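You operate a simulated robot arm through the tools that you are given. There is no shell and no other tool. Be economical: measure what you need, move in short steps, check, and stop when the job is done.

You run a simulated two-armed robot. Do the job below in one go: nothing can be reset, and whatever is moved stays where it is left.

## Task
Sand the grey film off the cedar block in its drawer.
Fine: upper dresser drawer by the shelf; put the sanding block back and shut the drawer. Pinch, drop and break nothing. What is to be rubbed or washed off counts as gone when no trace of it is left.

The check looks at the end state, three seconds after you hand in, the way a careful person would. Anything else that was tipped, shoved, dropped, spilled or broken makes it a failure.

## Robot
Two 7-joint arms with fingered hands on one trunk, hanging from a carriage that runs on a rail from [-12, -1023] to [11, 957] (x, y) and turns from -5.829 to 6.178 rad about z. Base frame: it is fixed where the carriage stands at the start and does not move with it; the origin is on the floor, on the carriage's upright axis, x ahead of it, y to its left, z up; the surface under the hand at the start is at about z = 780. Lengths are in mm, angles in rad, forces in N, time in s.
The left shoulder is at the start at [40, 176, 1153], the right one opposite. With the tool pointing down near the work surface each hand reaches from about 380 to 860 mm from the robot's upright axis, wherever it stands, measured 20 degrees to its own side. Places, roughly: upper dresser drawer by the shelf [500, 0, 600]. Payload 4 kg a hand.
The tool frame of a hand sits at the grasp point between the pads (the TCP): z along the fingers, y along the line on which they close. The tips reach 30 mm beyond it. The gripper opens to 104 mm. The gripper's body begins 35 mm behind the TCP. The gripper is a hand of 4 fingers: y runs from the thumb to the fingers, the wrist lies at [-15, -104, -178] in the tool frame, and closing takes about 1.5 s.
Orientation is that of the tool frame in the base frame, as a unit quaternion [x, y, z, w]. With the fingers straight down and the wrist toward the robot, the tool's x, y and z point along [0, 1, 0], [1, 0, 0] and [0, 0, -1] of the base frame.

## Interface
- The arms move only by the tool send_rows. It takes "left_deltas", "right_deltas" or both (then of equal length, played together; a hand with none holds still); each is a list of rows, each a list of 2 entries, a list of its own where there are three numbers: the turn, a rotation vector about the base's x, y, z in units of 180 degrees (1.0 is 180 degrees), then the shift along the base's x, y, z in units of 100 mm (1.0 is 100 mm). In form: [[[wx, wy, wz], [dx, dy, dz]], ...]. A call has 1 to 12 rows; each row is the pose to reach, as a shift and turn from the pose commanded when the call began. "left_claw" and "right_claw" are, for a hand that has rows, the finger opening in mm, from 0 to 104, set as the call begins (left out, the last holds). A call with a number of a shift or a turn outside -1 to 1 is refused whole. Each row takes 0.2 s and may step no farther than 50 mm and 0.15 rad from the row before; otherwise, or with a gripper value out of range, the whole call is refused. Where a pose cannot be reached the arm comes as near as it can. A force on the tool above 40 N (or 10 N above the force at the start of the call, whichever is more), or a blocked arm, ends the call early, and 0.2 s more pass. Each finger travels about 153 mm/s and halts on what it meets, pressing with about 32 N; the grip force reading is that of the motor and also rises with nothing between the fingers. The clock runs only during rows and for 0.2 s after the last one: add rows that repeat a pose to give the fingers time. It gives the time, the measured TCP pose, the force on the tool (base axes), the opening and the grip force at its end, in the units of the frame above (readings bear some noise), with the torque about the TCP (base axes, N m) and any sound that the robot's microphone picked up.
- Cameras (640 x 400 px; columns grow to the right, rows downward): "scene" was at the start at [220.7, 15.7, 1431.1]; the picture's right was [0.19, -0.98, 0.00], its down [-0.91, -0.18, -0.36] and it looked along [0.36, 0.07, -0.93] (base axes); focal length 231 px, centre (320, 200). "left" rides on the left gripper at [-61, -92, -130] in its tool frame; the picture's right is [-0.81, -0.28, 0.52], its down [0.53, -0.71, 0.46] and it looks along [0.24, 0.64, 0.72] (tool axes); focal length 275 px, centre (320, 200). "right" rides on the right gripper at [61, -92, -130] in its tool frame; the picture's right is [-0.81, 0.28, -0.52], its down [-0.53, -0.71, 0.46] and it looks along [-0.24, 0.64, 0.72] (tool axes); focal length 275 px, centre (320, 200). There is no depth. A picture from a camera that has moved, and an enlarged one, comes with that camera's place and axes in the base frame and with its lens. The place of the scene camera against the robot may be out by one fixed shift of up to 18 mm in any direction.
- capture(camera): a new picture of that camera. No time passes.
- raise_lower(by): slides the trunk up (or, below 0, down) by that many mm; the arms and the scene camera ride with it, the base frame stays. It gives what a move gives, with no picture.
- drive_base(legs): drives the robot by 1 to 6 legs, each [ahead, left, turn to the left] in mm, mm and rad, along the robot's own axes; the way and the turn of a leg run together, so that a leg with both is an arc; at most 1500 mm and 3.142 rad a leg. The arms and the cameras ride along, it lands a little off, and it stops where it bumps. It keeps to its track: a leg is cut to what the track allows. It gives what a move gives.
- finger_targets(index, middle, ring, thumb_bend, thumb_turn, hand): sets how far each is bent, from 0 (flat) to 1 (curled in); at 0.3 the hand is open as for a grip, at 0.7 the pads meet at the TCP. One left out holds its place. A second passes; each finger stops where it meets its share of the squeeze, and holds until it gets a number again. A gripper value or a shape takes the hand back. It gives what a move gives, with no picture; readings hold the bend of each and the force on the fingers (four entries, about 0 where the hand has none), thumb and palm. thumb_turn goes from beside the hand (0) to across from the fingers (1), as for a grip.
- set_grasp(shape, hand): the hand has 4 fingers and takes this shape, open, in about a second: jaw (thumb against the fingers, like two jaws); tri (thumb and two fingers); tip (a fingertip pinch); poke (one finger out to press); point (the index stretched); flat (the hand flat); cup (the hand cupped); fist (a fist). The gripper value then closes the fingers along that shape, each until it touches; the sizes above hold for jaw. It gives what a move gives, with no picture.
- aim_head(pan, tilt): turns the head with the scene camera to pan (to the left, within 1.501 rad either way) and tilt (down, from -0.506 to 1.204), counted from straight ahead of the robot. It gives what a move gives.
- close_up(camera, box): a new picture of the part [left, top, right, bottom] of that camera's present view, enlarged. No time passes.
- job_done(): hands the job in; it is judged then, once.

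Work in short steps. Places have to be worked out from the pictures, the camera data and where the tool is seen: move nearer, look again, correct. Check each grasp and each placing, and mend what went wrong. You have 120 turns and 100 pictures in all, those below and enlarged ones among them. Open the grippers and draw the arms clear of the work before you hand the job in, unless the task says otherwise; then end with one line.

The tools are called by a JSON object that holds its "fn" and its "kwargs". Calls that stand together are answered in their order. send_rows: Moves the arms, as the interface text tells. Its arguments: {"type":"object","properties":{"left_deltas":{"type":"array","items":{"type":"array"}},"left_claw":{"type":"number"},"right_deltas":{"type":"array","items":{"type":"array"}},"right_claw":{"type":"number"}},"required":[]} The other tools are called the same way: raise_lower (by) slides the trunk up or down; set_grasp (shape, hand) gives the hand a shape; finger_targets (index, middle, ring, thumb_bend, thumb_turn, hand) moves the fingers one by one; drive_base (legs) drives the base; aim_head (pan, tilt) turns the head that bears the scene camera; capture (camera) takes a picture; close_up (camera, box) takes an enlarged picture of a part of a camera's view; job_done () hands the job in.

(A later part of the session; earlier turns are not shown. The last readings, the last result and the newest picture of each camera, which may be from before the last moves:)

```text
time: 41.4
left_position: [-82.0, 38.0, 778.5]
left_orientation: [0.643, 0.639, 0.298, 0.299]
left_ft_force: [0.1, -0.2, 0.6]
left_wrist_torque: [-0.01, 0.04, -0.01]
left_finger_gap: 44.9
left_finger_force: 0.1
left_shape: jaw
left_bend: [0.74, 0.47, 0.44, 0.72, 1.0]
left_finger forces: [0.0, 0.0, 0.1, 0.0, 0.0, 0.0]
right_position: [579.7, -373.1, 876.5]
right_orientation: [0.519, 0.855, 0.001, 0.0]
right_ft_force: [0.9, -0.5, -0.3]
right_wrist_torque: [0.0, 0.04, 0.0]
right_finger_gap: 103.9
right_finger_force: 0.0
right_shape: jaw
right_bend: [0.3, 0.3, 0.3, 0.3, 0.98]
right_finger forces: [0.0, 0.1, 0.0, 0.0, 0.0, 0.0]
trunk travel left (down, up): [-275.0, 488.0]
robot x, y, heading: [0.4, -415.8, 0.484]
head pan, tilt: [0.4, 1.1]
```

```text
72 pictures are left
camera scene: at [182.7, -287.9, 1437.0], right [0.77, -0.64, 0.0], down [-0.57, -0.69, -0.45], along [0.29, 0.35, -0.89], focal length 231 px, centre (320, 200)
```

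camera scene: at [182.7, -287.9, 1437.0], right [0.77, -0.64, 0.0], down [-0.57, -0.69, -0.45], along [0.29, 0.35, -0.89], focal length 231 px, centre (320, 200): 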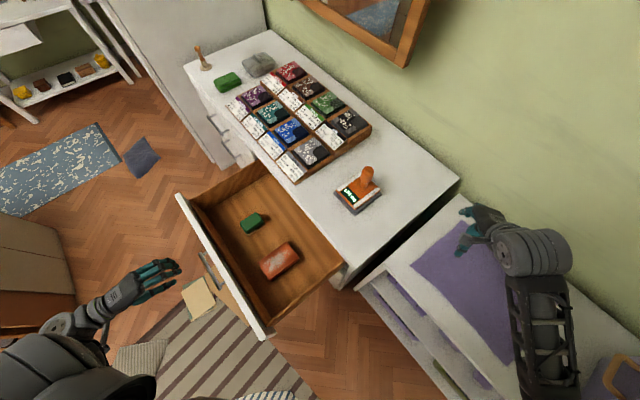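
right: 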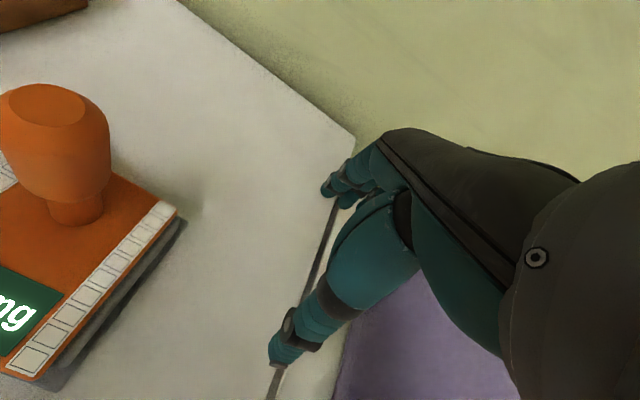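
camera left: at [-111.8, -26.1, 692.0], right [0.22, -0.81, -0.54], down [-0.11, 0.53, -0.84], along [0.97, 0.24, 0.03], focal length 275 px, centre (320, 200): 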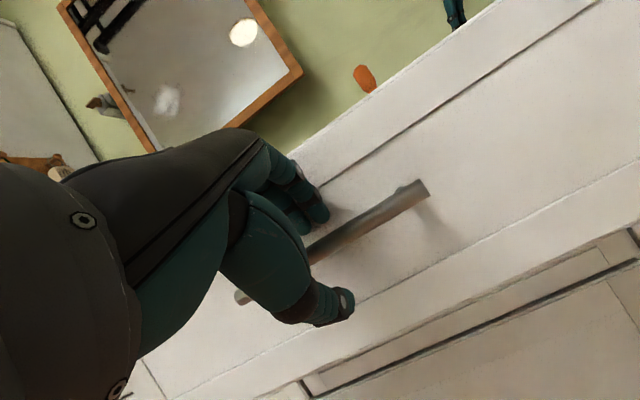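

The drawer hit its end stop and is fully out. Next I raise the trunk and swing the left hand to straight-down with the fingers closing along y.

{"fn": "raise_lower", "kwargs": {"by": 150}}

{"fn": "send_rows", "kwargs": {"left_deltas": [[[0, 0.04, 0], [0.2, 0, 0.1]], [[0, 0.08, 0], [0.4, 0, 0.1]], [[0, 0.12, 0], [0.6, 0, 0.1]], [[0, 0.16, 0], [0.8, 0, 0.1]], [[0, 0.2, 0], [1.0, 0, 0.1]], [[0, 0.24, 0], [1.0, 0, 0.1]], [[0, 0.278, 0], [1.0, 0, 0.1]]]}}

{"fn": "send_rows", "kwargs": {"left_deltas": [[[0, 0, 0.045], [0.2, 0, 0]], [[0, 0, 0.09], [0.4, 0, 0]], [[0, 0, 0.135], [0.6, 0, 0]], [[0, 0, 0.18], [0.8, 0, 0]], [[0, 0, 0.225], [1.0, 0, 0]], [[0, 0, 0.27], [1.0, 0, 0]], [[0, 0, 0.315], [1.0, 0, 0]], [[0, 0, 0.36], [1.0, 0, 0]], [[0, 0, 0.405], [1.0, 0, 0]], [[0, 0, 0.45], [1.0, 0, 0]], [[0, 0, 0.495], [1.0, 0, 0]]], "left_claw": 104}}

{"fn": "capture", "kwargs": {"camera": "scene"}}

{"fn": "capture", "kwargs": {"camera": "left"}}

```text
time: 43.1
left_position: [-81.4, 37.8, 927.5]
left_orientation: [0.643, 0.639, 0.298, 0.3]
left_ft_force: [0.0, 0.0, -0.1]
left_wrist_torque: [0.04, -0.02, 0.0]
left_finger_gap: 44.6
left_finger_force: 0.0
left_shape: jaw
left_bend: [0.74, 0.47, 0.44, 0.72, 1.0]
left_finger forces: [0.1, 0.0, 0.1, 0.1, 0.0, 0.0]
right_position: [581.1, -373.9, 1028.2]
right_orientation: [0.518, 0.855, 0.0, 0.0]
right_ft_force: [-0.6, 0.6, -0.1]
right_wrist_torque: [0.02, 0.03, -0.03]
right_finger_gap: 103.5
right_finger_force: 0.0
right_shape: jaw
right_bend: [0.3, 0.3, 0.3, 0.3, 0.98]
right_finger forces: [0.1, 0.1, 0.0, 0.0, 0.0, 0.0]
trunk travel left (down, up): [-425.0, 338.0]
robot x, y, heading: [-6.3, -413.8, 0.482]
head pan, tilt: [0.4, 1.1]
```

```text
time: 44.7
left_position: [18.4, 38.6, 938.0]
left_orientation: [0.707, 0.707, -0.002, 0.001]
left_ft_force: [0.4, 0.6, -0.2]
left_wrist_torque: [0.01, -0.01, 0.01]
left_finger_gap: 44.9
left_finger_force: 0.2
left_shape: jaw
left_bend: [0.74, 0.47, 0.44, 0.72, 1.0]
left_finger forces: [0.0, 0.0, 0.0, 0.0, 0.0, 0.0]
right_position: [581.5, -371.3, 1028.2]
right_orientation: [0.518, 0.856, 0.0, 0.0]
right_ft_force: [0.8, 0.3, 0.1]
right_wrist_torque: [0.03, 0.0, -0.01]
right_finger_gap: 104.0
right_finger_force: 0.1
right_shape: jaw
right_bend: [0.3, 0.3, 0.3, 0.3, 0.98]
right_finger forces: [0.1, 0.0, 0.0, 0.1, 0.0, 0.0]
trunk travel left (down, up): [-425.0, 338.0]
robot x, y, heading: [-4.8, -421.3, 0.487]
head pan, tilt: [0.4, 1.1]
```

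```text
time: 47.0
left_position: [105.9, 71.2, 953.7]
left_orientation: [0.127, 0.989, 0.066, -0.048]
left_ft_force: [-0.5, 0.5, 0.3]
left_wrist_torque: [-0.01, -0.01, -0.03]
left_finger_gap: 104.0
left_finger_force: 0.2
left_shape: jaw
left_bend: [0.3, 0.3, 0.3, 0.3, 0.98]
left_finger forces: [0.0, 0.0, 0.0, 0.0, 0.0, 0.0]
left hand out of reach, approached as far as the arm can: row 4, 6, 7
right_position: [579.9, -373.0, 1028.6]
right_orientation: [0.517, 0.856, -0.001, 0.0]
right_ft_force: [0.1, 0.1, 0.9]
right_wrist_torque: [-0.01, 0.0, -0.01]
right_finger_gap: 103.7
right_finger_force: 0.1
right_shape: jaw
right_bend: [0.3, 0.3, 0.3, 0.3, 0.98]
right_finger forces: [0.0, 0.0, 0.1, 0.0, 0.1, 0.1]
trunk travel left (down, up): [-425.0, 338.0]
robot x, y, heading: [-7.1, -413.2, 0.481]
head pan, tilt: [0.4, 1.1]
stopped in row 11 (left hand): the arm was blocked; the commanded pose is now the measured one
```

```text
71 pictures are left
camera scene: at [182.9, -287.9, 1587.0], right [0.77, -0.64, 0.0], down [-0.57, -0.69, -0.45], along [0.29, 0.35, -0.89], focal length 231 px, centre (320, 200)
```

scene: 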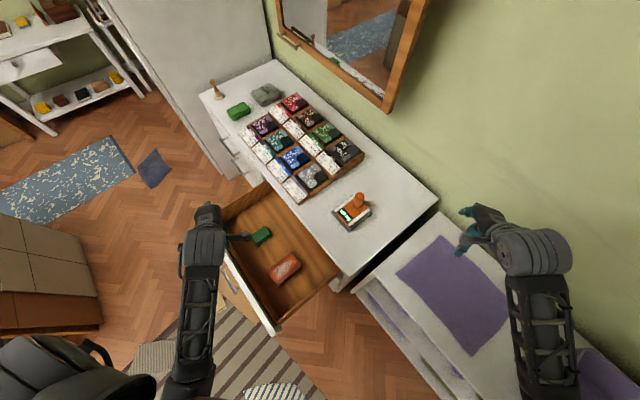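

```text
70 pictures are left
camera left: at [152.2, -49.6, 1063.7], right [0.67, -0.39, -0.63], down [-0.73, -0.49, -0.47], along [-0.13, 0.78, -0.61], focal length 275 px, centre (320, 200)
```

left: 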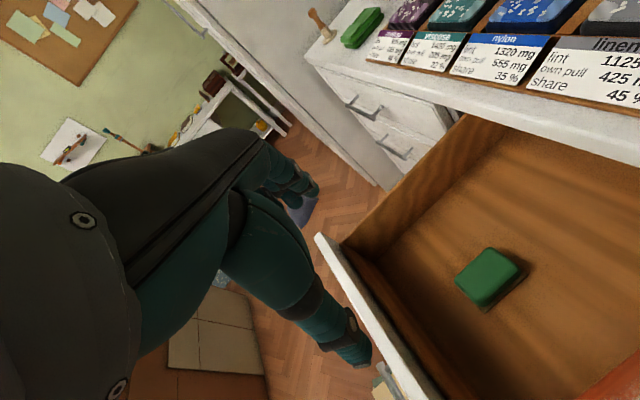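

The wrist hit a limit with the hand turned so far relative to the trunk. I'll turn the robot more toward +y and shift back along the rail.

{"fn": "drive_base", "kwargs": {"legs": [[-33, -65, 0], [0, 0, 0.62]]}}

```text
time: 49.7
left_position: [-198.7, -27.1, 952.2]
left_orientation: [-0.181, 0.98, 0.047, -0.064]
left_ft_force: [1.1, 0.8, 0.2]
left_wrist_torque: [0.01, -0.01, 0.03]
left_finger_gap: 103.9
left_finger_force: 0.0
left_shape: jaw
left_bend: [0.3, 0.3, 0.3, 0.3, 0.98]
left_finger forces: [0.0, 0.0, 0.0, 0.1, 0.0, 0.0]
right_position: [447.7, -111.9, 1027.2]
right_orientation: [0.233, 0.972, 0.0, 0.0]
right_ft_force: [0.2, 0.5, -0.3]
right_wrist_torque: [0.02, 0.03, -0.05]
right_finger_gap: 103.4
right_finger_force: 0.1
right_shape: jaw
right_bend: [0.3, 0.3, 0.3, 0.3, 0.98]
right_finger forces: [0.1, 0.0, 0.1, 0.1, 0.0, 0.0]
trunk travel left (down, up): [-425.0, 338.0]
robot x, y, heading: [-4.3, -482.6, 1.098]
head pan, tilt: [0.4, 1.1]
```

The right hand is already close to a natural straight-down pose above the drawer. Turning a further 0.4 rad puts it over the drawer with fingers closing along y, so I'll use the right arm.

{"fn": "drive_base", "kwargs": {"legs": [[0, 0, 0.44]]}}

{"fn": "aim_head", "kwargs": {"pan": -0.4, "tilt": 1.15}}

{"fn": "capture", "kwargs": {"camera": "scene"}}

{"fn": "capture", "kwargs": {"camera": "right"}}

```text
time: 51.4
left_position: [-375.9, -150.9, 953.4]
left_orientation: [-0.388, 0.918, 0.033, -0.074]
left_ft_force: [0.2, 0.2, 0.2]
left_wrist_torque: [-0.06, 0.0, -0.04]
left_finger_gap: 104.0
left_finger_force: 0.0
left_shape: jaw
left_bend: [0.3, 0.3, 0.3, 0.3, 0.98]
left_finger forces: [0.0, 0.1, 0.0, 0.0, 0.0, 0.0]
right_position: [246.1, 43.8, 1028.2]
right_orientation: [0.016, 1.0, 0.0, 0.0]
right_ft_force: [-0.1, 0.0, 1.0]
right_wrist_torque: [0.02, 0.01, 0.02]
right_finger_gap: 103.8
right_finger_force: 0.0
right_shape: jaw
right_bend: [0.3, 0.3, 0.3, 0.3, 0.98]
right_finger forces: [0.0, 0.0, 0.1, 0.1, 0.0, 0.0]
trunk travel left (down, up): [-425.0, 338.0]
robot x, y, heading: [-3.8, -486.1, 1.536]
head pan, tilt: [0.4, 1.1]
```

```text
time: 52.5
left_position: [-375.4, -151.4, 953.4]
left_orientation: [-0.389, 0.918, 0.031, -0.074]
left_ft_force: [0.4, -0.3, 0.2]
left_wrist_torque: [0.04, -0.01, -0.02]
left_finger_gap: 104.0
left_finger_force: 0.0
left_shape: jaw
left_bend: [0.3, 0.3, 0.3, 0.3, 0.98]
left_finger forces: [0.0, 0.0, 0.0, 0.0, 0.1, 0.1]
right_position: [246.4, 44.2, 1026.9]
right_orientation: [0.016, 1.0, 0.0, 0.001]
right_ft_force: [0.5, -0.4, -0.3]
right_wrist_torque: [0.01, 0.0, 0.03]
right_finger_gap: 103.6
right_finger_force: 0.1
right_shape: jaw
right_bend: [0.3, 0.3, 0.3, 0.3, 0.98]
right_finger forces: [0.0, 0.1, 0.1, 0.0, 0.0, 0.0]
trunk travel left (down, up): [-425.0, 338.0]
robot x, y, heading: [-3.9, -488.9, 1.536]
head pan, tilt: [-0.4, 1.15]
```

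```text
69 pictures are left
camera scene: at [30.3, -268.4, 1583.9], right [0.91, -0.42, 0.0], down [-0.38, -0.83, -0.41], along [0.17, 0.37, -0.91], focal length 231 px, centre (320, 200)
```

scene: 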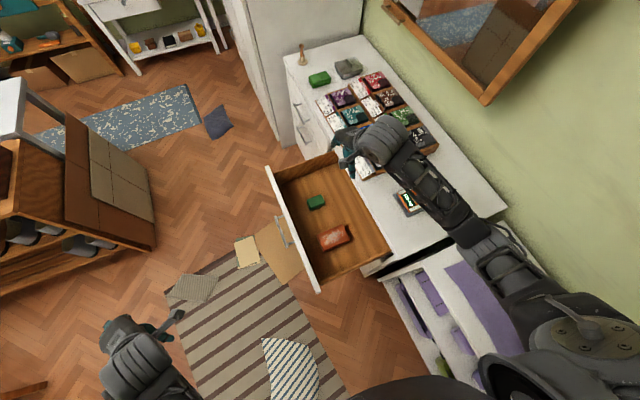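

```text
68 pictures are left
camera right: at [181.8, -46.2, 1158.6], right [0.82, 0.25, 0.52], down [0.51, -0.73, -0.45], along [0.26, 0.64, -0.73], focal length 275 px, centre (320, 200)
```

right: 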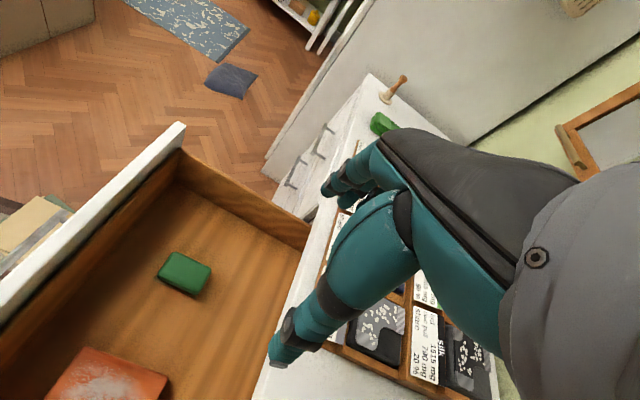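

Good: the green block is at about (180, 113) and the cedar lies toward −y of it. I'll move the right hand over and lower the trunk part way for a better look.

{"fn": "send_rows", "kwargs": {"right_deltas": [[[0, 0, 0], [-0.25, 0.0, 0]], [[0, 0, 0], [-0.5, 0.0, 0]], [[0, 0, 0], [-0.66, 0.0, 0]]]}}

{"fn": "raise_lower", "kwargs": {"by": -150}}

{"fn": "capture", "kwargs": {"camera": "right"}}

{"fn": "capture", "kwargs": {"camera": "scene"}}

```text
time: 53.3
left_position: [-376.0, -150.8, 953.3]
left_orientation: [-0.389, 0.918, 0.032, -0.073]
left_ft_force: [0.1, 0.5, -0.7]
left_wrist_torque: [-0.02, 0.0, 0.0]
left_finger_gap: 103.9
left_finger_force: 0.1
left_shape: jaw
left_bend: [0.3, 0.3, 0.3, 0.3, 0.98]
left_finger forces: [0.1, 0.0, 0.0, 0.1, 0.0, 0.1]
right_position: [178.3, 44.3, 1027.3]
right_orientation: [0.017, 1.0, 0.0, 0.0]
right_ft_force: [0.0, 0.0, 0.4]
right_wrist_torque: [0.0, -0.06, 0.03]
right_finger_gap: 103.7
right_finger_force: 0.1
right_shape: jaw
right_bend: [0.3, 0.3, 0.3, 0.3, 0.98]
right_finger forces: [0.0, 0.0, 0.0, 0.1, 0.1, 0.1]
trunk travel left (down, up): [-425.0, 338.0]
robot x, y, heading: [-4.8, -485.6, 1.538]
head pan, tilt: [-0.4, 1.15]
```

```text
time: 55.0
left_position: [-375.0, -151.2, 803.3]
left_orientation: [-0.388, 0.918, 0.032, -0.074]
left_ft_force: [-0.4, 0.4, -0.8]
left_wrist_torque: [0.03, 0.0, 0.02]
left_finger_gap: 103.6
left_finger_force: 0.0
left_shape: jaw
left_bend: [0.3, 0.3, 0.3, 0.3, 0.98]
left_finger forces: [0.0, 0.1, 0.0, 0.0, 0.1, 0.0]
right_position: [180.6, 44.4, 878.9]
right_orientation: [0.015, 1.0, 0.0, 0.0]
right_ft_force: [-0.3, 0.1, 0.1]
right_wrist_torque: [-0.01, 0.04, -0.02]
right_finger_gap: 103.6
right_finger_force: 0.1
right_shape: jaw
right_bend: [0.3, 0.3, 0.3, 0.3, 0.98]
right_finger forces: [0.0, 0.0, 0.1, 0.1, 0.0, 0.0]
trunk travel left (down, up): [-275.0, 488.0]
robot x, y, heading: [-4.4, -488.2, 1.533]
head pan, tilt: [-0.4, 1.15]
```

```text
67 pictures are left
camera right: at [116.4, -45.3, 1008.8], right [0.82, 0.25, 0.52], down [0.51, -0.73, -0.45], along [0.26, 0.64, -0.72], focal length 275 px, centre (320, 200)
```

right: 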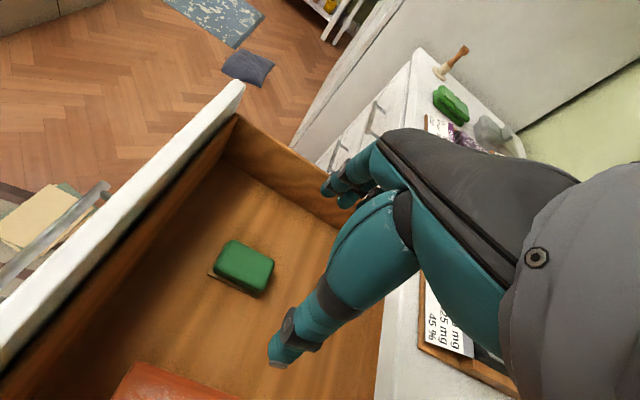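

```text
66 pictures are left
camera scene: at [30.4, -268.4, 1434.0], right [0.91, -0.42, 0.0], down [-0.38, -0.83, -0.41], along [0.17, 0.37, -0.91], focal length 231 px, centre (320, 200)
```

scene: 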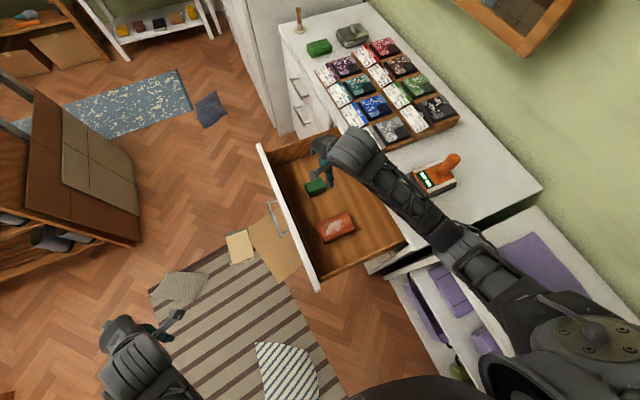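

Triangulated: the green block's top centre is at about (178, 118, 618). I'll go above it, lower, and re-check.

{"fn": "send_rows", "kwargs": {"right_deltas": [[[0, 0, 0], [0, 0.4, 0]], [[0, 0, 0], [0, 0.74, 0]], [[0, 0, 0], [0, 0.74, 0]]]}}

{"fn": "raise_lower", "kwargs": {"by": -130}}

{"fn": "capture", "kwargs": {"camera": "right"}}

{"fn": "capture", "kwargs": {"camera": "scene"}}

```text
time: 55.8
left_position: [-374.0, -152.5, 802.2]
left_orientation: [-0.388, 0.918, 0.032, -0.074]
left_ft_force: [0.2, 0.0, -1.1]
left_wrist_torque: [0.02, -0.01, 0.03]
left_finger_gap: 103.8
left_finger_force: 0.0
left_shape: jaw
left_bend: [0.3, 0.3, 0.3, 0.3, 0.98]
left_finger forces: [0.1, 0.0, 0.1, 0.0, 0.1, 0.1]
right_position: [179.6, 117.8, 879.1]
right_orientation: [0.015, 1.0, -0.001, 0.0]
right_ft_force: [-0.4, 0.2, -0.5]
right_wrist_torque: [0.0, -0.01, 0.02]
right_finger_gap: 103.9
right_finger_force: 0.1
right_shape: jaw
right_bend: [0.3, 0.3, 0.3, 0.3, 0.98]
right_finger forces: [0.0, 0.1, 0.0, 0.1, 0.0, 0.0]
trunk travel left (down, up): [-275.0, 488.0]
robot x, y, heading: [-5.0, -486.7, 1.533]
head pan, tilt: [-0.4, 1.15]
```

```text
time: 57.2
left_position: [-376.9, -199.2, 699.1]
left_orientation: [-0.381, 0.921, 0.021, -0.081]
left_ft_force: [-0.4, -0.6, 0.0]
left_wrist_torque: [0.01, -0.01, 0.02]
left_finger_gap: 104.0
left_finger_force: 0.0
left_shape: jaw
left_bend: [0.3, 0.3, 0.3, 0.3, 0.98]
left_finger forces: [0.0, 0.0, 0.0, 0.0, 0.0, 0.0]
right_position: [185.2, 110.5, 875.1]
right_orientation: [0.024, 0.996, 0.081, 0.0]
right_ft_force: [-0.3, -0.5, 0.0]
right_wrist_torque: [-0.01, 0.0, -0.01]
right_finger_gap: 103.6
right_finger_force: 0.1
right_shape: jaw
right_bend: [0.3, 0.3, 0.3, 0.3, 0.98]
right_finger forces: [0.0, 0.0, 0.0, 0.0, 0.0, 0.0]
trunk travel left (down, up): [-177.0, 586.0]
robot x, y, heading: [-4.7, -493.6, 1.521]
head pan, tilt: [-0.4, 1.15]
stopped: the arm was blocked; the commanded pose is now the measured one
```

```text
65 pictures are left
camera right: at [119.8, 1.9, 991.4], right [0.82, 0.15, 0.55], down [0.5, -0.66, -0.57], along [0.28, 0.74, -0.61], focal length 275 px, centre (320, 200)
```

right: 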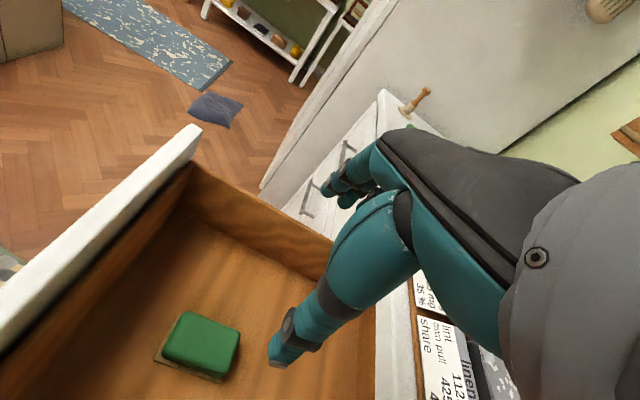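

```text
64 pictures are left
camera scene: at [29.4, -304.8, 1330.8], right [0.9, -0.43, 0.01], down [-0.4, -0.84, -0.38], along [0.17, 0.34, -0.92], focal length 231 px, centre (320, 200)
```

scene: 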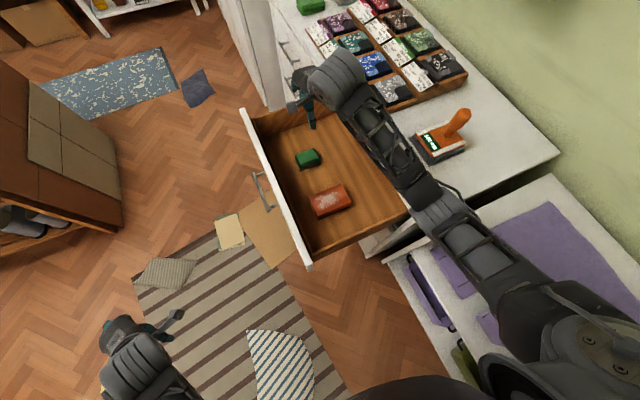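

The right arm's elbow touched the dresser/shelf edge on the way down. I'll raise back up at once and check nothing was shifted.

{"fn": "raise_lower", "kwargs": {"by": 150}}

{"fn": "capture", "kwargs": {"camera": "scene"}}

```text
time: 58.9
left_position: [-372.8, -154.0, 855.5]
left_orientation: [-0.385, 0.919, 0.032, -0.074]
left_ft_force: [-0.1, 0.3, 0.1]
left_wrist_torque: [-0.02, -0.02, 0.02]
left_finger_gap: 103.7
left_finger_force: 0.1
left_shape: jaw
left_bend: [0.3, 0.3, 0.3, 0.3, 0.98]
left_finger forces: [0.0, 0.1, 0.0, 0.0, 0.1, 0.1]
right_position: [184.7, 156.1, 1048.3]
right_orientation: [0.019, 0.995, 0.1, 0.002]
right_ft_force: [0.1, -0.2, 0.2]
right_wrist_torque: [-0.01, -0.02, 0.02]
right_finger_gap: 103.8
right_finger_force: 0.0
right_shape: jaw
right_bend: [0.3, 0.3, 0.3, 0.3, 0.98]
right_finger forces: [0.0, 0.1, 0.0, 0.0, 0.0, 0.1]
trunk travel left (down, up): [-327.0, 436.0]
robot x, y, heading: [-3.3, -490.4, 1.531]
head pan, tilt: [-0.4, 1.15]
```

```text
63 pictures are left
camera scene: at [31.6, -273.5, 1485.8], right [0.91, -0.42, 0.0], down [-0.39, -0.83, -0.41], along [0.17, 0.37, -0.91], focal length 231 px, centre (320, 200)
```

scene: 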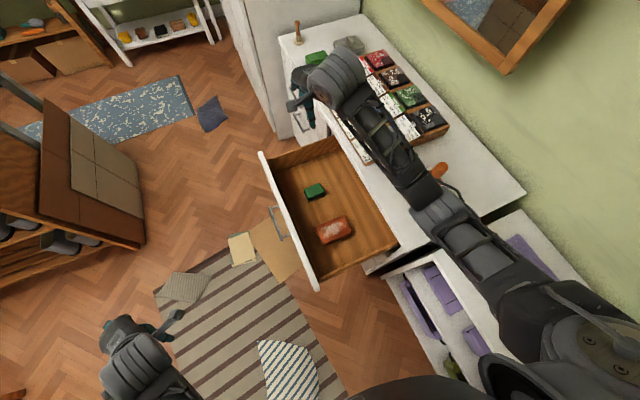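

Nothing appears moved. The left arm's elbow is on the free side, so I'll use that: raise, turn the robot to heading ~1.2, and bring the left hand over the drawer.

{"fn": "raise_lower", "kwargs": {"by": 100}}

{"fn": "drive_base", "kwargs": {"legs": [[0, 0, -0.35]]}}

{"fn": "send_rows", "kwargs": {"left_deltas": [[[-0.005, -0.006, -0.03], [0.3, 0.1, 0.1]], [[-0.01, -0.012, -0.06], [0.6, 0.2, 0.1]], [[-0.015, -0.018, -0.09], [0.9, 0.3, 0.1]], [[-0.02, -0.025, -0.12], [1.0, 0.3, 0.1]]]}}

```text
time: 60.2
left_position: [-373.7, -154.6, 954.6]
left_orientation: [-0.386, 0.919, 0.033, -0.074]
left_ft_force: [-0.7, 0.0, 0.0]
left_wrist_torque: [0.01, -0.04, 0.02]
left_finger_gap: 103.6
left_finger_force: 0.1
left_shape: jaw
left_bend: [0.3, 0.3, 0.3, 0.3, 0.98]
left_finger forces: [0.0, 0.1, 0.0, 0.0, 0.0, 0.0]
right_position: [185.5, 155.7, 1149.5]
right_orientation: [0.019, 0.995, 0.099, 0.0]
right_ft_force: [0.6, 0.0, 1.1]
right_wrist_torque: [0.0, -0.01, 0.0]
right_finger_gap: 103.5
right_finger_force: 0.1
right_shape: jaw
right_bend: [0.3, 0.3, 0.3, 0.3, 0.98]
right_finger forces: [0.1, 0.0, 0.0, 0.1, 0.1, 0.1]
trunk travel left (down, up): [-427.0, 336.0]
robot x, y, heading: [-10.0, -491.6, 1.531]
head pan, tilt: [-0.4, 1.15]
```

```text
time: 61.7
left_position: [-232.7, -48.0, 954.2]
left_orientation: [-0.218, 0.973, 0.045, -0.066]
left_ft_force: [0.4, -0.6, 0.3]
left_wrist_torque: [0.02, 0.0, 0.03]
left_finger_gap: 103.6
left_finger_force: 0.0
left_shape: jaw
left_bend: [0.3, 0.3, 0.3, 0.3, 0.98]
left_finger forces: [0.0, 0.1, 0.1, 0.0, 0.0, 0.0]
right_position: [398.4, 49.5, 1149.4]
right_orientation: [0.195, 0.976, 0.098, 0.019]
right_ft_force: [-0.1, -0.5, 0.4]
right_wrist_torque: [0.02, 0.0, -0.04]
right_finger_gap: 103.9
right_finger_force: 0.0
right_shape: jaw
right_bend: [0.3, 0.3, 0.3, 0.3, 0.98]
right_finger forces: [0.0, 0.0, 0.0, 0.0, 0.0, 0.0]
trunk travel left (down, up): [-427.0, 336.0]
robot x, y, heading: [-6.0, -492.5, 1.173]
head pan, tilt: [-0.4, 1.15]
```

```text
time: 62.7
left_position: [-137.7, -19.4, 961.3]
left_orientation: [-0.025, 0.999, 0.018, -0.041]
left_ft_force: [-0.7, 0.1, -0.2]
left_wrist_torque: [0.02, -0.03, -0.03]
left_finger_gap: 104.0
left_finger_force: 0.0
left_shape: jaw
left_bend: [0.3, 0.3, 0.3, 0.3, 0.98]
left_finger forces: [0.1, 0.0, 0.0, 0.0, 0.0, 0.1]
right_position: [398.3, 49.3, 1149.8]
right_orientation: [0.194, 0.976, 0.098, 0.018]
right_ft_force: [0.2, -0.3, 0.2]
right_wrist_torque: [0.02, 0.0, 0.0]
right_finger_gap: 103.9
right_finger_force: 0.1
right_shape: jaw
right_bend: [0.3, 0.3, 0.3, 0.3, 0.98]
right_finger forces: [0.0, 0.1, 0.0, 0.0, 0.1, 0.0]
trunk travel left (down, up): [-427.0, 336.0]
robot x, y, heading: [-6.0, -492.5, 1.182]
head pan, tilt: [-0.4, 1.15]
```

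The left hand turns well. I'll continue moving it toward (178, 60) and level it.

{"fn": "send_rows", "kwargs": {"left_deltas": [[[-0.006, -0.013, -0.008], [0.45, 0.1, 0]], [[-0.0115, -0.026, -0.016], [0.9, 0.2, 0]], [[-0.0115, -0.026, -0.016], [1.0, 0.3, 0]]]}}

{"fn": "send_rows", "kwargs": {"left_deltas": [[[0, 0, 0], [0.45, 0.15, 0]], [[0, 0, 0], [0.9, 0.3, 0]], [[0, 0, 0], [1.0, 0.3, 0]]]}}

{"fn": "send_rows", "kwargs": {"left_deltas": [[[0, 0, 0], [0.45, 0.1, 0]], [[0, 0, 0], [0.9, 0.2, 0]], [[0, 0, 0], [1.0, 0.2, 0]]]}}

{"fn": "capture", "kwargs": {"camera": "left"}}

{"fn": "capture", "kwargs": {"camera": "scene"}}

```text
time: 63.7
left_position: [-72.8, 22.8, 955.5]
left_orientation: [0.002, 0.999, 0.017, -0.049]
left_ft_force: [0.0, -0.4, -0.1]
left_wrist_torque: [0.02, 0.01, -0.01]
left_finger_gap: 104.0
left_finger_force: 0.0
left_shape: jaw
left_bend: [0.3, 0.3, 0.3, 0.3, 0.98]
left_finger forces: [0.0, 0.0, 0.0, 0.0, 0.0, 0.0]
right_position: [397.3, 48.1, 1148.8]
right_orientation: [0.194, 0.976, 0.098, 0.017]
right_ft_force: [0.1, -0.3, 0.1]
right_wrist_torque: [-0.01, 0.02, 0.03]
right_finger_gap: 104.1
right_finger_force: 0.0
right_shape: jaw
right_bend: [0.3, 0.3, 0.3, 0.3, 0.98]
right_finger forces: [0.1, 0.1, 0.0, 0.1, 0.0, 0.0]
trunk travel left (down, up): [-427.0, 336.0]
robot x, y, heading: [-4.7, -490.7, 1.18]
head pan, tilt: [-0.4, 1.15]
stopped in row 3 (left hand): the arm was blocked; the commanded pose is now the measured one
```

```text
time: 64.7
left_position: [-20.3, 66.9, 939.3]
left_orientation: [0.0, 0.993, 0.034, -0.115]
left_ft_force: [-0.2, 0.3, -0.9]
left_wrist_torque: [0.0, 0.01, 0.01]
left_finger_gap: 104.0
left_finger_force: 0.0
left_shape: jaw
left_bend: [0.3, 0.3, 0.3, 0.3, 0.98]
left_finger forces: [0.1, 0.0, 0.0, 0.1, 0.0, 0.0]
right_position: [397.5, 49.5, 1149.5]
right_orientation: [0.194, 0.976, 0.097, 0.018]
right_ft_force: [-0.7, 0.5, -0.2]
right_wrist_torque: [-0.01, 0.02, -0.01]
right_finger_gap: 104.0
right_finger_force: 0.0
right_shape: jaw
right_bend: [0.3, 0.3, 0.3, 0.3, 0.98]
right_finger forces: [0.0, 0.1, 0.0, 0.0, 0.0, 0.0]
trunk travel left (down, up): [-427.0, 336.0]
robot x, y, heading: [-5.1, -493.3, 1.176]
head pan, tilt: [-0.4, 1.15]
stopped in row 3 (left hand): the arm was blocked; the commanded pose is now the measured one
```

```text
time: 65.4
left_position: [7.8, 104.7, 919.3]
left_orientation: [-0.013, 0.981, 0.05, -0.186]
left_ft_force: [-0.3, -0.7, 0.2]
left_wrist_torque: [0.01, -0.01, -0.02]
left_finger_gap: 103.9
left_finger_force: 0.0
left_shape: jaw
left_bend: [0.3, 0.3, 0.3, 0.3, 0.98]
left_finger forces: [0.0, 0.0, 0.0, 0.0, 0.1, 0.0]
right_position: [398.2, 49.1, 1149.6]
right_orientation: [0.194, 0.976, 0.098, 0.018]
right_ft_force: [0.3, -0.5, -0.2]
right_wrist_torque: [-0.03, -0.01, 0.0]
right_finger_gap: 104.0
right_finger_force: 0.1
right_shape: jaw
right_bend: [0.3, 0.3, 0.3, 0.3, 0.98]
right_finger forces: [0.0, 0.0, 0.1, 0.1, 0.0, 0.0]
trunk travel left (down, up): [-427.0, 336.0]
robot x, y, heading: [-3.6, -492.7, 1.179]
head pan, tilt: [-0.4, 1.15]
stopped in row 3 (left hand): the arm was blocked; the commanded pose is now the measured one
```

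```text
62 pictures are left
camera left: at [113.5, 4.3, 1008.8], right [0.57, -0.19, -0.8], down [-0.66, -0.69, -0.3], along [-0.5, 0.7, -0.52], focal length 275 px, centre (320, 200)
```

left: 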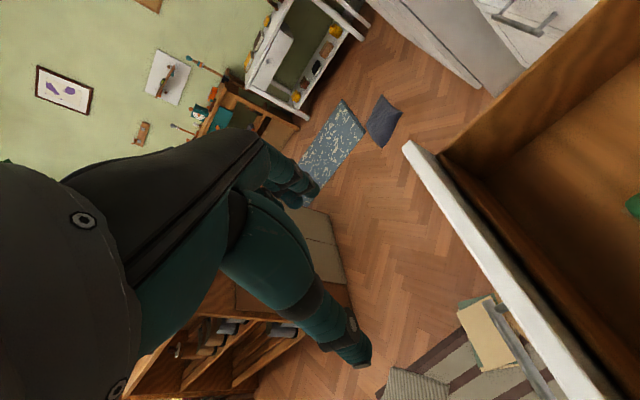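

```text
61 pictures are left
camera scene: at [103.6, -298.0, 1585.7], right [0.7, -0.71, 0.0], down [-0.65, -0.64, -0.41], along [0.29, 0.29, -0.91], focal length 231 px, centre (320, 200)
```

scene: 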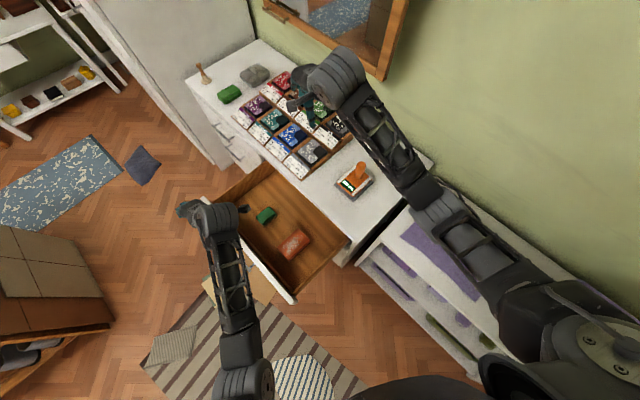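

The left wrist is against its limit at this yaw. Instead I'll grasp along x (hand yaw 0, which worked before from heading ~0.5), so I raise, turn the robot back, and re-level the hand.

{"fn": "raise_lower", "kwargs": {"by": 120}}

{"fn": "drive_base", "kwargs": {"legs": [[0, 0, -0.68]]}}

```text
time: 66.9
left_position: [8.4, 103.4, 1039.0]
left_orientation: [-0.013, 0.982, 0.05, -0.184]
left_ft_force: [-0.6, -0.1, -0.3]
left_wrist_torque: [-0.02, 0.0, -0.01]
left_finger_gap: 103.8
left_finger_force: 0.0
left_shape: jaw
left_bend: [0.3, 0.3, 0.3, 0.3, 0.98]
left_finger forces: [0.0, 0.0, 0.1, 0.0, 0.0, 0.0]
right_position: [397.8, 50.5, 1268.3]
right_orientation: [0.193, 0.976, 0.098, 0.018]
right_ft_force: [-0.2, -0.5, 0.7]
right_wrist_torque: [0.02, -0.01, 0.01]
right_finger_gap: 103.9
right_finger_force: 0.0
right_shape: jaw
right_bend: [0.3, 0.3, 0.3, 0.3, 0.98]
right_finger forces: [0.0, 0.1, 0.0, 0.0, 0.0, 0.0]
trunk travel left (down, up): [-547.0, 216.0]
robot x, y, heading: [-2.8, -493.4, 1.178]
head pan, tilt: [-0.4, 1.15]
```

```text
time: 69.1
left_position: [379.4, -36.2, 1040.2]
left_orientation: [0.314, 0.93, 0.109, -0.157]
left_ft_force: [-0.3, 0.0, -1.0]
left_wrist_torque: [0.03, 0.01, 0.0]
left_finger_gap: 104.0
left_finger_force: 0.1
left_shape: jaw
left_bend: [0.3, 0.3, 0.3, 0.3, 0.98]
left_finger forces: [0.1, 0.1, 0.0, 0.1, 0.0, 0.0]
right_position: [648.6, -325.6, 1270.0]
right_orientation: [0.508, 0.856, 0.086, 0.05]
right_ft_force: [0.2, -0.4, 0.3]
right_wrist_torque: [0.01, -0.01, 0.02]
right_finger_gap: 103.7
right_finger_force: 0.0
right_shape: jaw
right_bend: [0.3, 0.3, 0.3, 0.3, 0.98]
right_finger forces: [0.0, 0.1, 0.0, 0.0, 0.0, 0.0]
trunk travel left (down, up): [-547.0, 216.0]
robot x, y, heading: [-8.6, -491.3, 0.502]
head pan, tilt: [-0.4, 1.15]
```

Now rotate the left hand straight down with yaw 0 while drawing it back from the dresser.

{"fn": "send_rows", "kwargs": {"left_deltas": [[[-0.018, -0.003, -0.041], [-0.3, 0.1, 0]], [[-0.036, -0.006, -0.083], [-0.6, 0.2, 0]], [[-0.054, -0.0096, -0.124], [-0.9, 0.3, 0]], [[-0.071, -0.0129, -0.165], [-1.0, 0.5, 0]], [[-0.089, -0.016, -0.206], [-1.0, 0.7, 0]], [[-0.107, -0.0193, -0.248], [-1.0, 0.9, 0]], [[-0.125, -0.0225, -0.289], [-1.0, 1.0, 0]]]}}

{"fn": "aim_head", "kwargs": {"pan": 0.35, "tilt": 1.15}}

{"fn": "capture", "kwargs": {"camera": "scene"}}

```text
time: 70.7
left_position: [280.3, 64.8, 1041.8]
left_orientation: [0.709, 0.706, 0.0, -0.001]
left_ft_force: [0.0, 0.1, -0.1]
left_wrist_torque: [0.02, -0.02, -0.02]
left_finger_gap: 103.9
left_finger_force: 0.0
left_shape: jaw
left_bend: [0.3, 0.3, 0.3, 0.3, 0.98]
left_finger forces: [0.0, 0.1, 0.0, 0.1, 0.0, 0.1]
right_position: [648.1, -322.3, 1268.5]
right_orientation: [0.509, 0.855, 0.086, 0.049]
right_ft_force: [0.2, -0.4, -0.3]
right_wrist_torque: [-0.02, -0.01, -0.02]
right_finger_gap: 103.8
right_finger_force: 0.1
right_shape: jaw
right_bend: [0.3, 0.3, 0.3, 0.3, 0.98]
right_finger forces: [0.0, 0.0, 0.0, 0.0, 0.0, 0.0]
trunk travel left (down, up): [-547.0, 216.0]
robot x, y, heading: [-4.7, -495.5, 0.502]
head pan, tilt: [-0.4, 1.15]
```

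```text
time: 71.8
left_position: [280.1, 63.8, 1041.2]
left_orientation: [0.708, 0.707, 0.0, -0.001]
left_ft_force: [0.9, 0.4, 0.2]
left_wrist_torque: [0.01, 0.02, 0.0]
left_finger_gap: 104.0
left_finger_force: 0.1
left_shape: jaw
left_bend: [0.3, 0.3, 0.3, 0.3, 0.98]
left_finger forces: [0.1, 0.1, 0.0, 0.0, 0.0, 0.0]
right_position: [647.5, -323.7, 1269.6]
right_orientation: [0.508, 0.856, 0.086, 0.05]
right_ft_force: [-1.0, 0.0, 0.0]
right_wrist_torque: [0.06, -0.02, 0.01]
right_finger_gap: 103.9
right_finger_force: 0.1
right_shape: jaw
right_bend: [0.3, 0.3, 0.3, 0.3, 0.98]
right_finger forces: [0.0, 0.1, 0.0, 0.0, 0.0, 0.0]
trunk travel left (down, up): [-547.0, 216.0]
robot x, y, heading: [-5.3, -493.9, 0.495]
head pan, tilt: [0.351, 1.15]
```

```text
60 pictures are left
camera scene: at [179.9, -366.1, 1705.8], right [0.75, -0.66, 0.0], down [-0.6, -0.69, -0.41], along [0.27, 0.31, -0.91], focal length 231 px, centre (320, 200)
```

scene: 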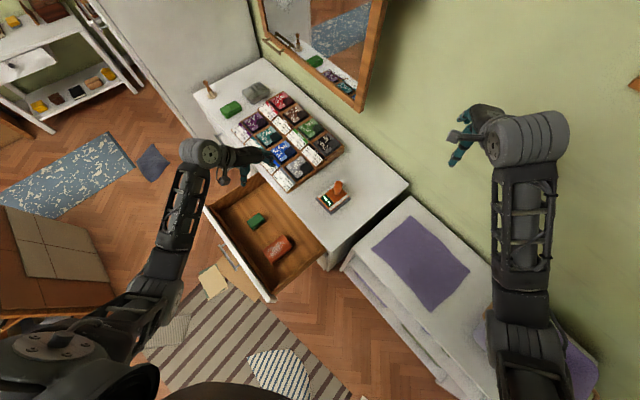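

That pose is comfortable. Before lowering, I'll tuck the right arm a little up and inward, since its elbow is above the basket.

{"fn": "send_rows", "kwargs": {"right_deltas": [[[0, 0, 0], [-0.2, 0.2, 0.25]], [[0, 0, 0], [-0.4, 0.4, 0.5]], [[0, 0, 0], [-0.6, 0.6, 0.75]], [[0, 0, 0], [-0.8, 0.8, 1.0]]], "left_deltas": [[[0, 0, 0], [-0.25, 0.13, 0]], [[0, 0, 0], [-0.5, 0.25, 0]], [[0, 0, 0], [-0.75, 0.4, 0]], [[0, 0, 0], [-1.0, 0.4, 0]]]}}

{"fn": "raise_lower", "kwargs": {"by": -170}}

{"fn": "capture", "kwargs": {"camera": "scene"}}

{"fn": "capture", "kwargs": {"camera": "left"}}

```text
time: 72.8
left_position: [179.2, 102.5, 1040.5]
left_orientation: [0.707, 0.707, 0.0, 0.0]
left_ft_force: [-0.3, 0.3, -0.2]
left_wrist_torque: [0.0, -0.01, -0.06]
left_finger_gap: 104.2
left_finger_force: 0.1
left_shape: jaw
left_bend: [0.3, 0.3, 0.3, 0.3, 0.98]
left_finger forces: [0.0, 0.0, 0.1, 0.0, 0.0, 0.0]
right_position: [567.6, -244.0, 1368.6]
right_orientation: [0.507, 0.856, 0.086, 0.05]
right_ft_force: [0.3, 0.5, -0.5]
right_wrist_torque: [0.0, 0.0, 0.0]
right_finger_gap: 104.0
right_finger_force: 0.1
right_shape: jaw
right_bend: [0.3, 0.3, 0.3, 0.3, 0.98]
right_finger forces: [0.1, 0.0, 0.0, 0.1, 0.0, 0.0]
trunk travel left (down, up): [-547.0, 216.0]
robot x, y, heading: [-9.2, -491.8, 0.496]
head pan, tilt: [0.351, 1.15]
```

```text
time: 74.8
left_position: [180.7, 103.8, 870.4]
left_orientation: [0.708, 0.707, -0.001, -0.001]
left_ft_force: [0.8, -0.4, 0.1]
left_wrist_torque: [-0.03, 0.01, 0.0]
left_finger_gap: 103.8
left_finger_force: 0.1
left_shape: jaw
left_bend: [0.3, 0.3, 0.3, 0.3, 0.98]
left_finger forces: [0.0, 0.0, 0.0, 0.1, 0.1, 0.1]
right_position: [568.1, -244.3, 1198.0]
right_orientation: [0.507, 0.856, 0.086, 0.05]
right_ft_force: [0.6, 0.4, -0.2]
right_wrist_torque: [0.02, 0.02, -0.02]
right_finger_gap: 104.2
right_finger_force: 0.0
right_shape: jaw
right_bend: [0.3, 0.3, 0.3, 0.3, 0.98]
right_finger forces: [0.0, 0.1, 0.0, 0.1, 0.0, 0.0]
trunk travel left (down, up): [-377.0, 386.0]
robot x, y, heading: [-5.4, -496.1, 0.5]
head pan, tilt: [0.351, 1.15]
```

```text
59 pictures are left
camera scene: at [179.9, -366.0, 1535.8], right [0.75, -0.66, 0.0], down [-0.6, -0.69, -0.41], along [0.27, 0.31, -0.91], focal length 231 px, centre (320, 200)
```

scene: 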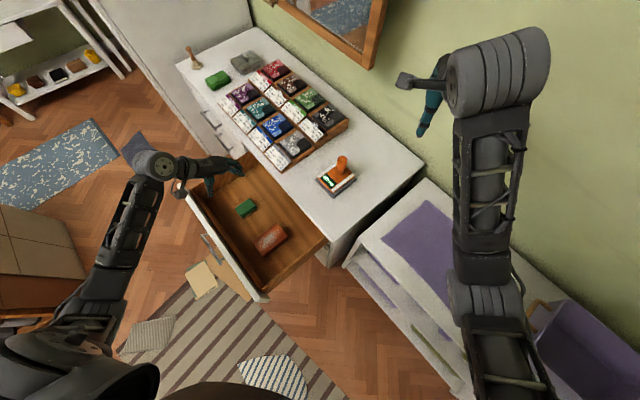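

```text
58 pictures are left
camera left: at [89.5, 42.6, 1000.3], right [-0.28, -0.81, -0.52], down [-0.71, 0.53, -0.45], along [0.64, 0.24, -0.72], focal length 275 px, centre (320, 200)
```

left: 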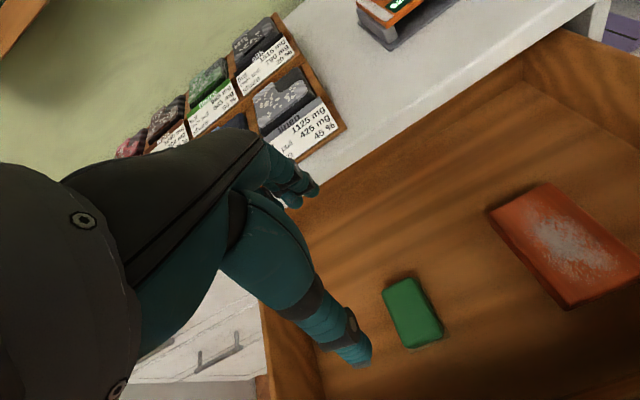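

Combining views, the green block's top centre is near (176, 107, ~645). I'll align above it, lower some more and re-measure.

{"fn": "send_rows", "kwargs": {"left_deltas": [[[0, 0, 0], [-0.02, 0.03, -0.3]], [[0, 0, 0], [-0.03, 0.03, -0.6]], [[0, 0, 0], [-0.03, 0.03, -0.9]], [[0, 0, 0], [-0.03, 0.03, -1.0]]]}}

{"fn": "capture", "kwargs": {"camera": "left"}}

{"fn": "capture", "kwargs": {"camera": "scene"}}

```text
time: 75.8
left_position: [177.3, 107.1, 769.4]
left_orientation: [0.708, 0.706, 0.0, -0.001]
left_ft_force: [0.2, -0.5, 0.2]
left_wrist_torque: [-0.02, 0.03, 0.01]
left_finger_gap: 103.8
left_finger_force: 0.1
left_shape: jaw
left_bend: [0.3, 0.3, 0.3, 0.3, 0.98]
left_finger forces: [0.0, 0.0, 0.1, 0.0, 0.0, 0.1]
right_position: [567.4, -244.8, 1197.6]
right_orientation: [0.508, 0.856, 0.086, 0.051]
right_ft_force: [0.0, 0.1, -0.8]
right_wrist_torque: [0.01, -0.01, 0.04]
right_finger_gap: 103.9
right_finger_force: 0.0
right_shape: jaw
right_bend: [0.3, 0.3, 0.3, 0.3, 0.98]
right_finger forces: [0.0, 0.0, 0.0, 0.0, 0.1, 0.1]
trunk travel left (down, up): [-377.0, 386.0]
robot x, y, heading: [-3.0, -489.5, 0.5]
head pan, tilt: [0.351, 1.15]
```

```text
57 pictures are left
camera left: at [86.5, 45.4, 899.1], right [-0.28, -0.81, -0.52], down [-0.71, 0.53, -0.45], along [0.64, 0.24, -0.73], focal length 275 px, centre (320, 200)
```

left: 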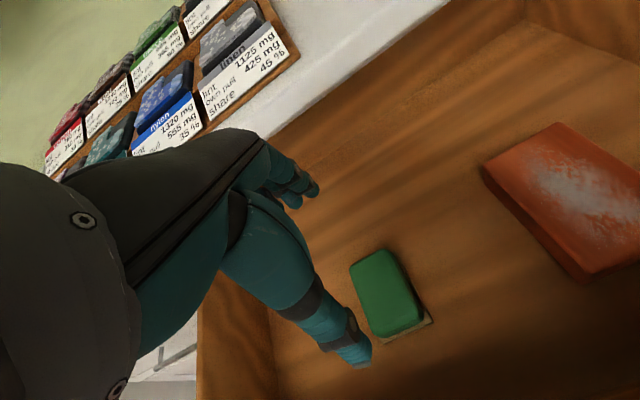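

```text
56 pictures are left
camera scene: at [179.8, -366.1, 1535.8], right [0.75, -0.66, 0.0], down [-0.6, -0.69, -0.41], along [0.27, 0.31, -0.91], focal length 231 px, centre (320, 200)
```

scene: 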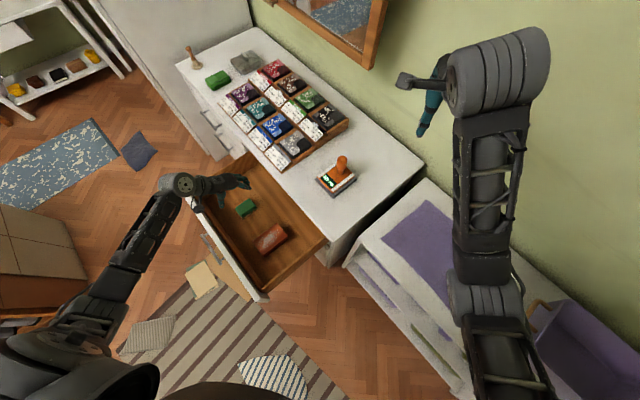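

The estimate settles at (179, 106, ~627) for the top. Lowering to TCP z≈670, then checking.

{"fn": "send_rows", "kwargs": {"left_deltas": [[[0, 0, 0], [0.02, 0, -0.3]], [[0, 0, 0], [0.02, 0, -0.6]], [[0, 0, 0], [0.02, 0, -0.85]], [[0, 0, 0], [0.02, 0, -1.0]]]}}

{"fn": "capture", "kwargs": {"camera": "left"}}

{"fn": "close_up", "kwargs": {"camera": "scene", "box": [150, 150, 340, 310]}}

```text
time: 76.8
left_position: [180.6, 109.0, 670.3]
left_orientation: [0.707, 0.707, 0.001, -0.001]
left_ft_force: [-0.1, -0.7, -0.3]
left_wrist_torque: [0.0, 0.0, 0.0]
left_finger_gap: 103.9
left_finger_force: 0.1
left_shape: jaw
left_bend: [0.3, 0.3, 0.3, 0.3, 0.98]
left_finger forces: [0.0, 0.0, 0.0, 0.1, 0.1, 0.1]
right_position: [567.9, -246.6, 1197.9]
right_orientation: [0.508, 0.856, 0.086, 0.05]
right_ft_force: [0.1, 0.2, 0.5]
right_wrist_torque: [0.01, -0.02, 0.04]
right_finger_gap: 103.8
right_finger_force: 0.1
right_shape: jaw
right_bend: [0.3, 0.3, 0.3, 0.3, 0.98]
right_finger forces: [0.0, 0.0, 0.1, 0.1, 0.0, 0.0]
trunk travel left (down, up): [-377.0, 386.0]
robot x, y, heading: [-4.4, -494.9, 0.499]
head pan, tilt: [0.351, 1.15]
```

```text
55 pictures are left
camera left: at [88.8, 48.0, 800.7], right [-0.28, -0.81, -0.52], down [-0.71, 0.53, -0.45], along [0.64, 0.24, -0.72], focal length 275 px, centre (320, 200)
```

left: 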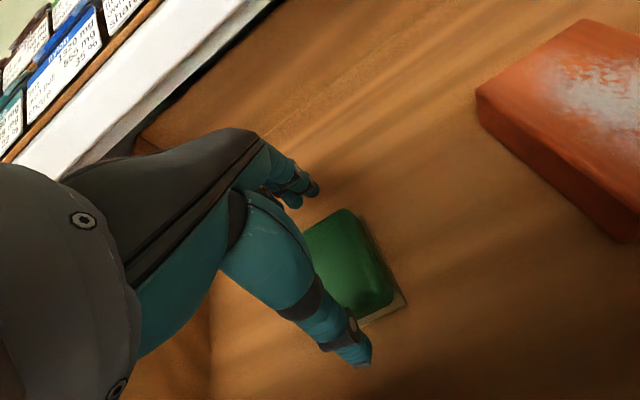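

```text
2.50 times, centred on (245, 230) of scene
camera zoom: at [179.9, -366.1, 1535.8], right [0.75, -0.66, 0.0], down [-0.6, -0.69, -0.41], along [0.27, 0.31, -0.91], focal length 577 px, centre (508, 125)
```

zoom: 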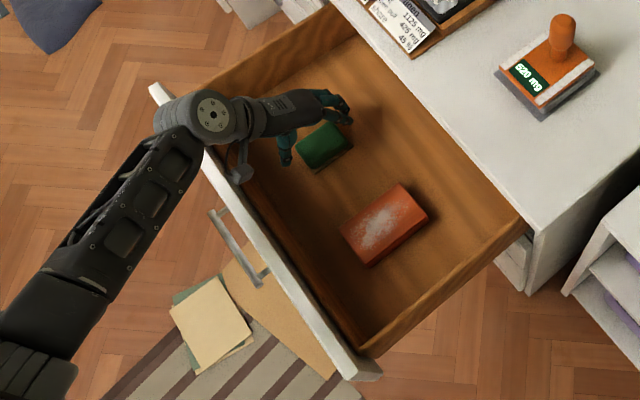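

Alignment looks right: block edges at about x 145–215, y 84–134, under the hand. I'll lower 30 mm and close on it.

{"fn": "send_rows", "kwargs": {"left_deltas": [[[0, 0, 0], [0, 0, -0.15]], [[0, 0, 0], [0, 0, -0.3]], [[0, 0, 0], [0, 0, -0.3]]]}}

{"fn": "send_rows", "kwargs": {"left_deltas": [[[0, 0, 0], [0, 0, 0]], [[0, 0, 0], [0, 0, 0]], [[0, 0, 0], [0, 0, 0]], [[0, 0, 0], [0, 0, 0]], [[0, 0, 0], [0, 0, 0]], [[0, 0, 0], [0, 0, 0]], [[0, 0, 0], [0, 0, 0]]], "left_claw": 55}}

{"fn": "capture", "kwargs": {"camera": "left"}}

```text
time: 77.5
left_position: [178.7, 107.6, 640.9]
left_orientation: [0.708, 0.707, 0.0, -0.002]
left_ft_force: [-0.2, -0.6, -0.2]
left_wrist_torque: [0.04, 0.04, 0.01]
left_finger_gap: 103.9
left_finger_force: 0.1
left_shape: jaw
left_bend: [0.3, 0.3, 0.3, 0.3, 0.98]
left_finger forces: [0.0, 0.1, 0.1, 0.0, 0.0, 0.0]
right_position: [567.6, -245.2, 1198.2]
right_orientation: [0.508, 0.855, 0.085, 0.049]
right_ft_force: [0.0, -0.4, 0.5]
right_wrist_torque: [0.02, -0.01, 0.01]
right_finger_gap: 104.0
right_finger_force: 0.0
right_shape: jaw
right_bend: [0.3, 0.3, 0.3, 0.3, 0.98]
right_finger forces: [0.0, 0.0, 0.0, 0.1, 0.1, 0.1]
trunk travel left (down, up): [-377.0, 386.0]
robot x, y, heading: [-8.2, -494.5, 0.497]
head pan, tilt: [0.351, 1.15]
```

```text
time: 79.2
left_position: [178.8, 109.1, 642.0]
left_orientation: [0.708, 0.706, 0.0, -0.001]
left_ft_force: [0.5, 0.1, 0.5]
left_wrist_torque: [0.02, 0.01, 0.01]
left_finger_gap: 70.1
left_finger_force: 32.1
left_shape: jaw
left_bend: [0.28, 0.39, 0.39, 0.59, 0.99]
left_finger forces: [16.6, 8.8, 5.7, 0.0, 29.3, 0.0]
right_position: [567.9, -246.2, 1196.8]
right_orientation: [0.508, 0.855, 0.086, 0.05]
right_ft_force: [-0.4, -0.1, 0.0]
right_wrist_torque: [0.02, -0.01, 0.0]
right_finger_gap: 104.1
right_finger_force: 0.0
right_shape: jaw
right_bend: [0.3, 0.3, 0.3, 0.3, 0.98]
right_finger forces: [0.1, 0.1, 0.1, 0.0, 0.0, 0.0]
trunk travel left (down, up): [-377.0, 386.0]
robot x, y, heading: [-5.0, -491.3, 0.503]
head pan, tilt: [0.351, 1.15]
```

```text
53 pictures are left
camera left: at [88.7, 47.5, 771.1], right [-0.28, -0.81, -0.52], down [-0.71, 0.53, -0.45], along [0.64, 0.24, -0.73], focal length 275 px, centre (320, 200)
```

left: 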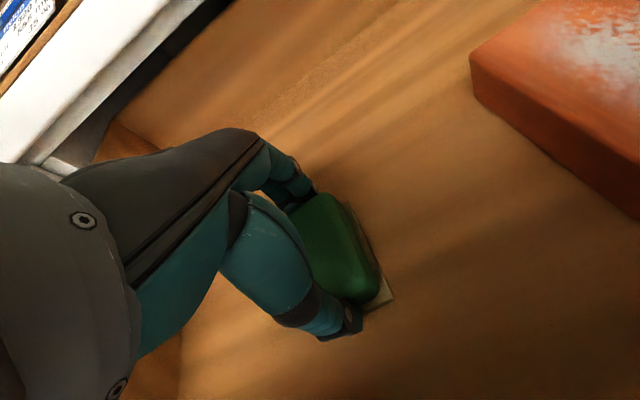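

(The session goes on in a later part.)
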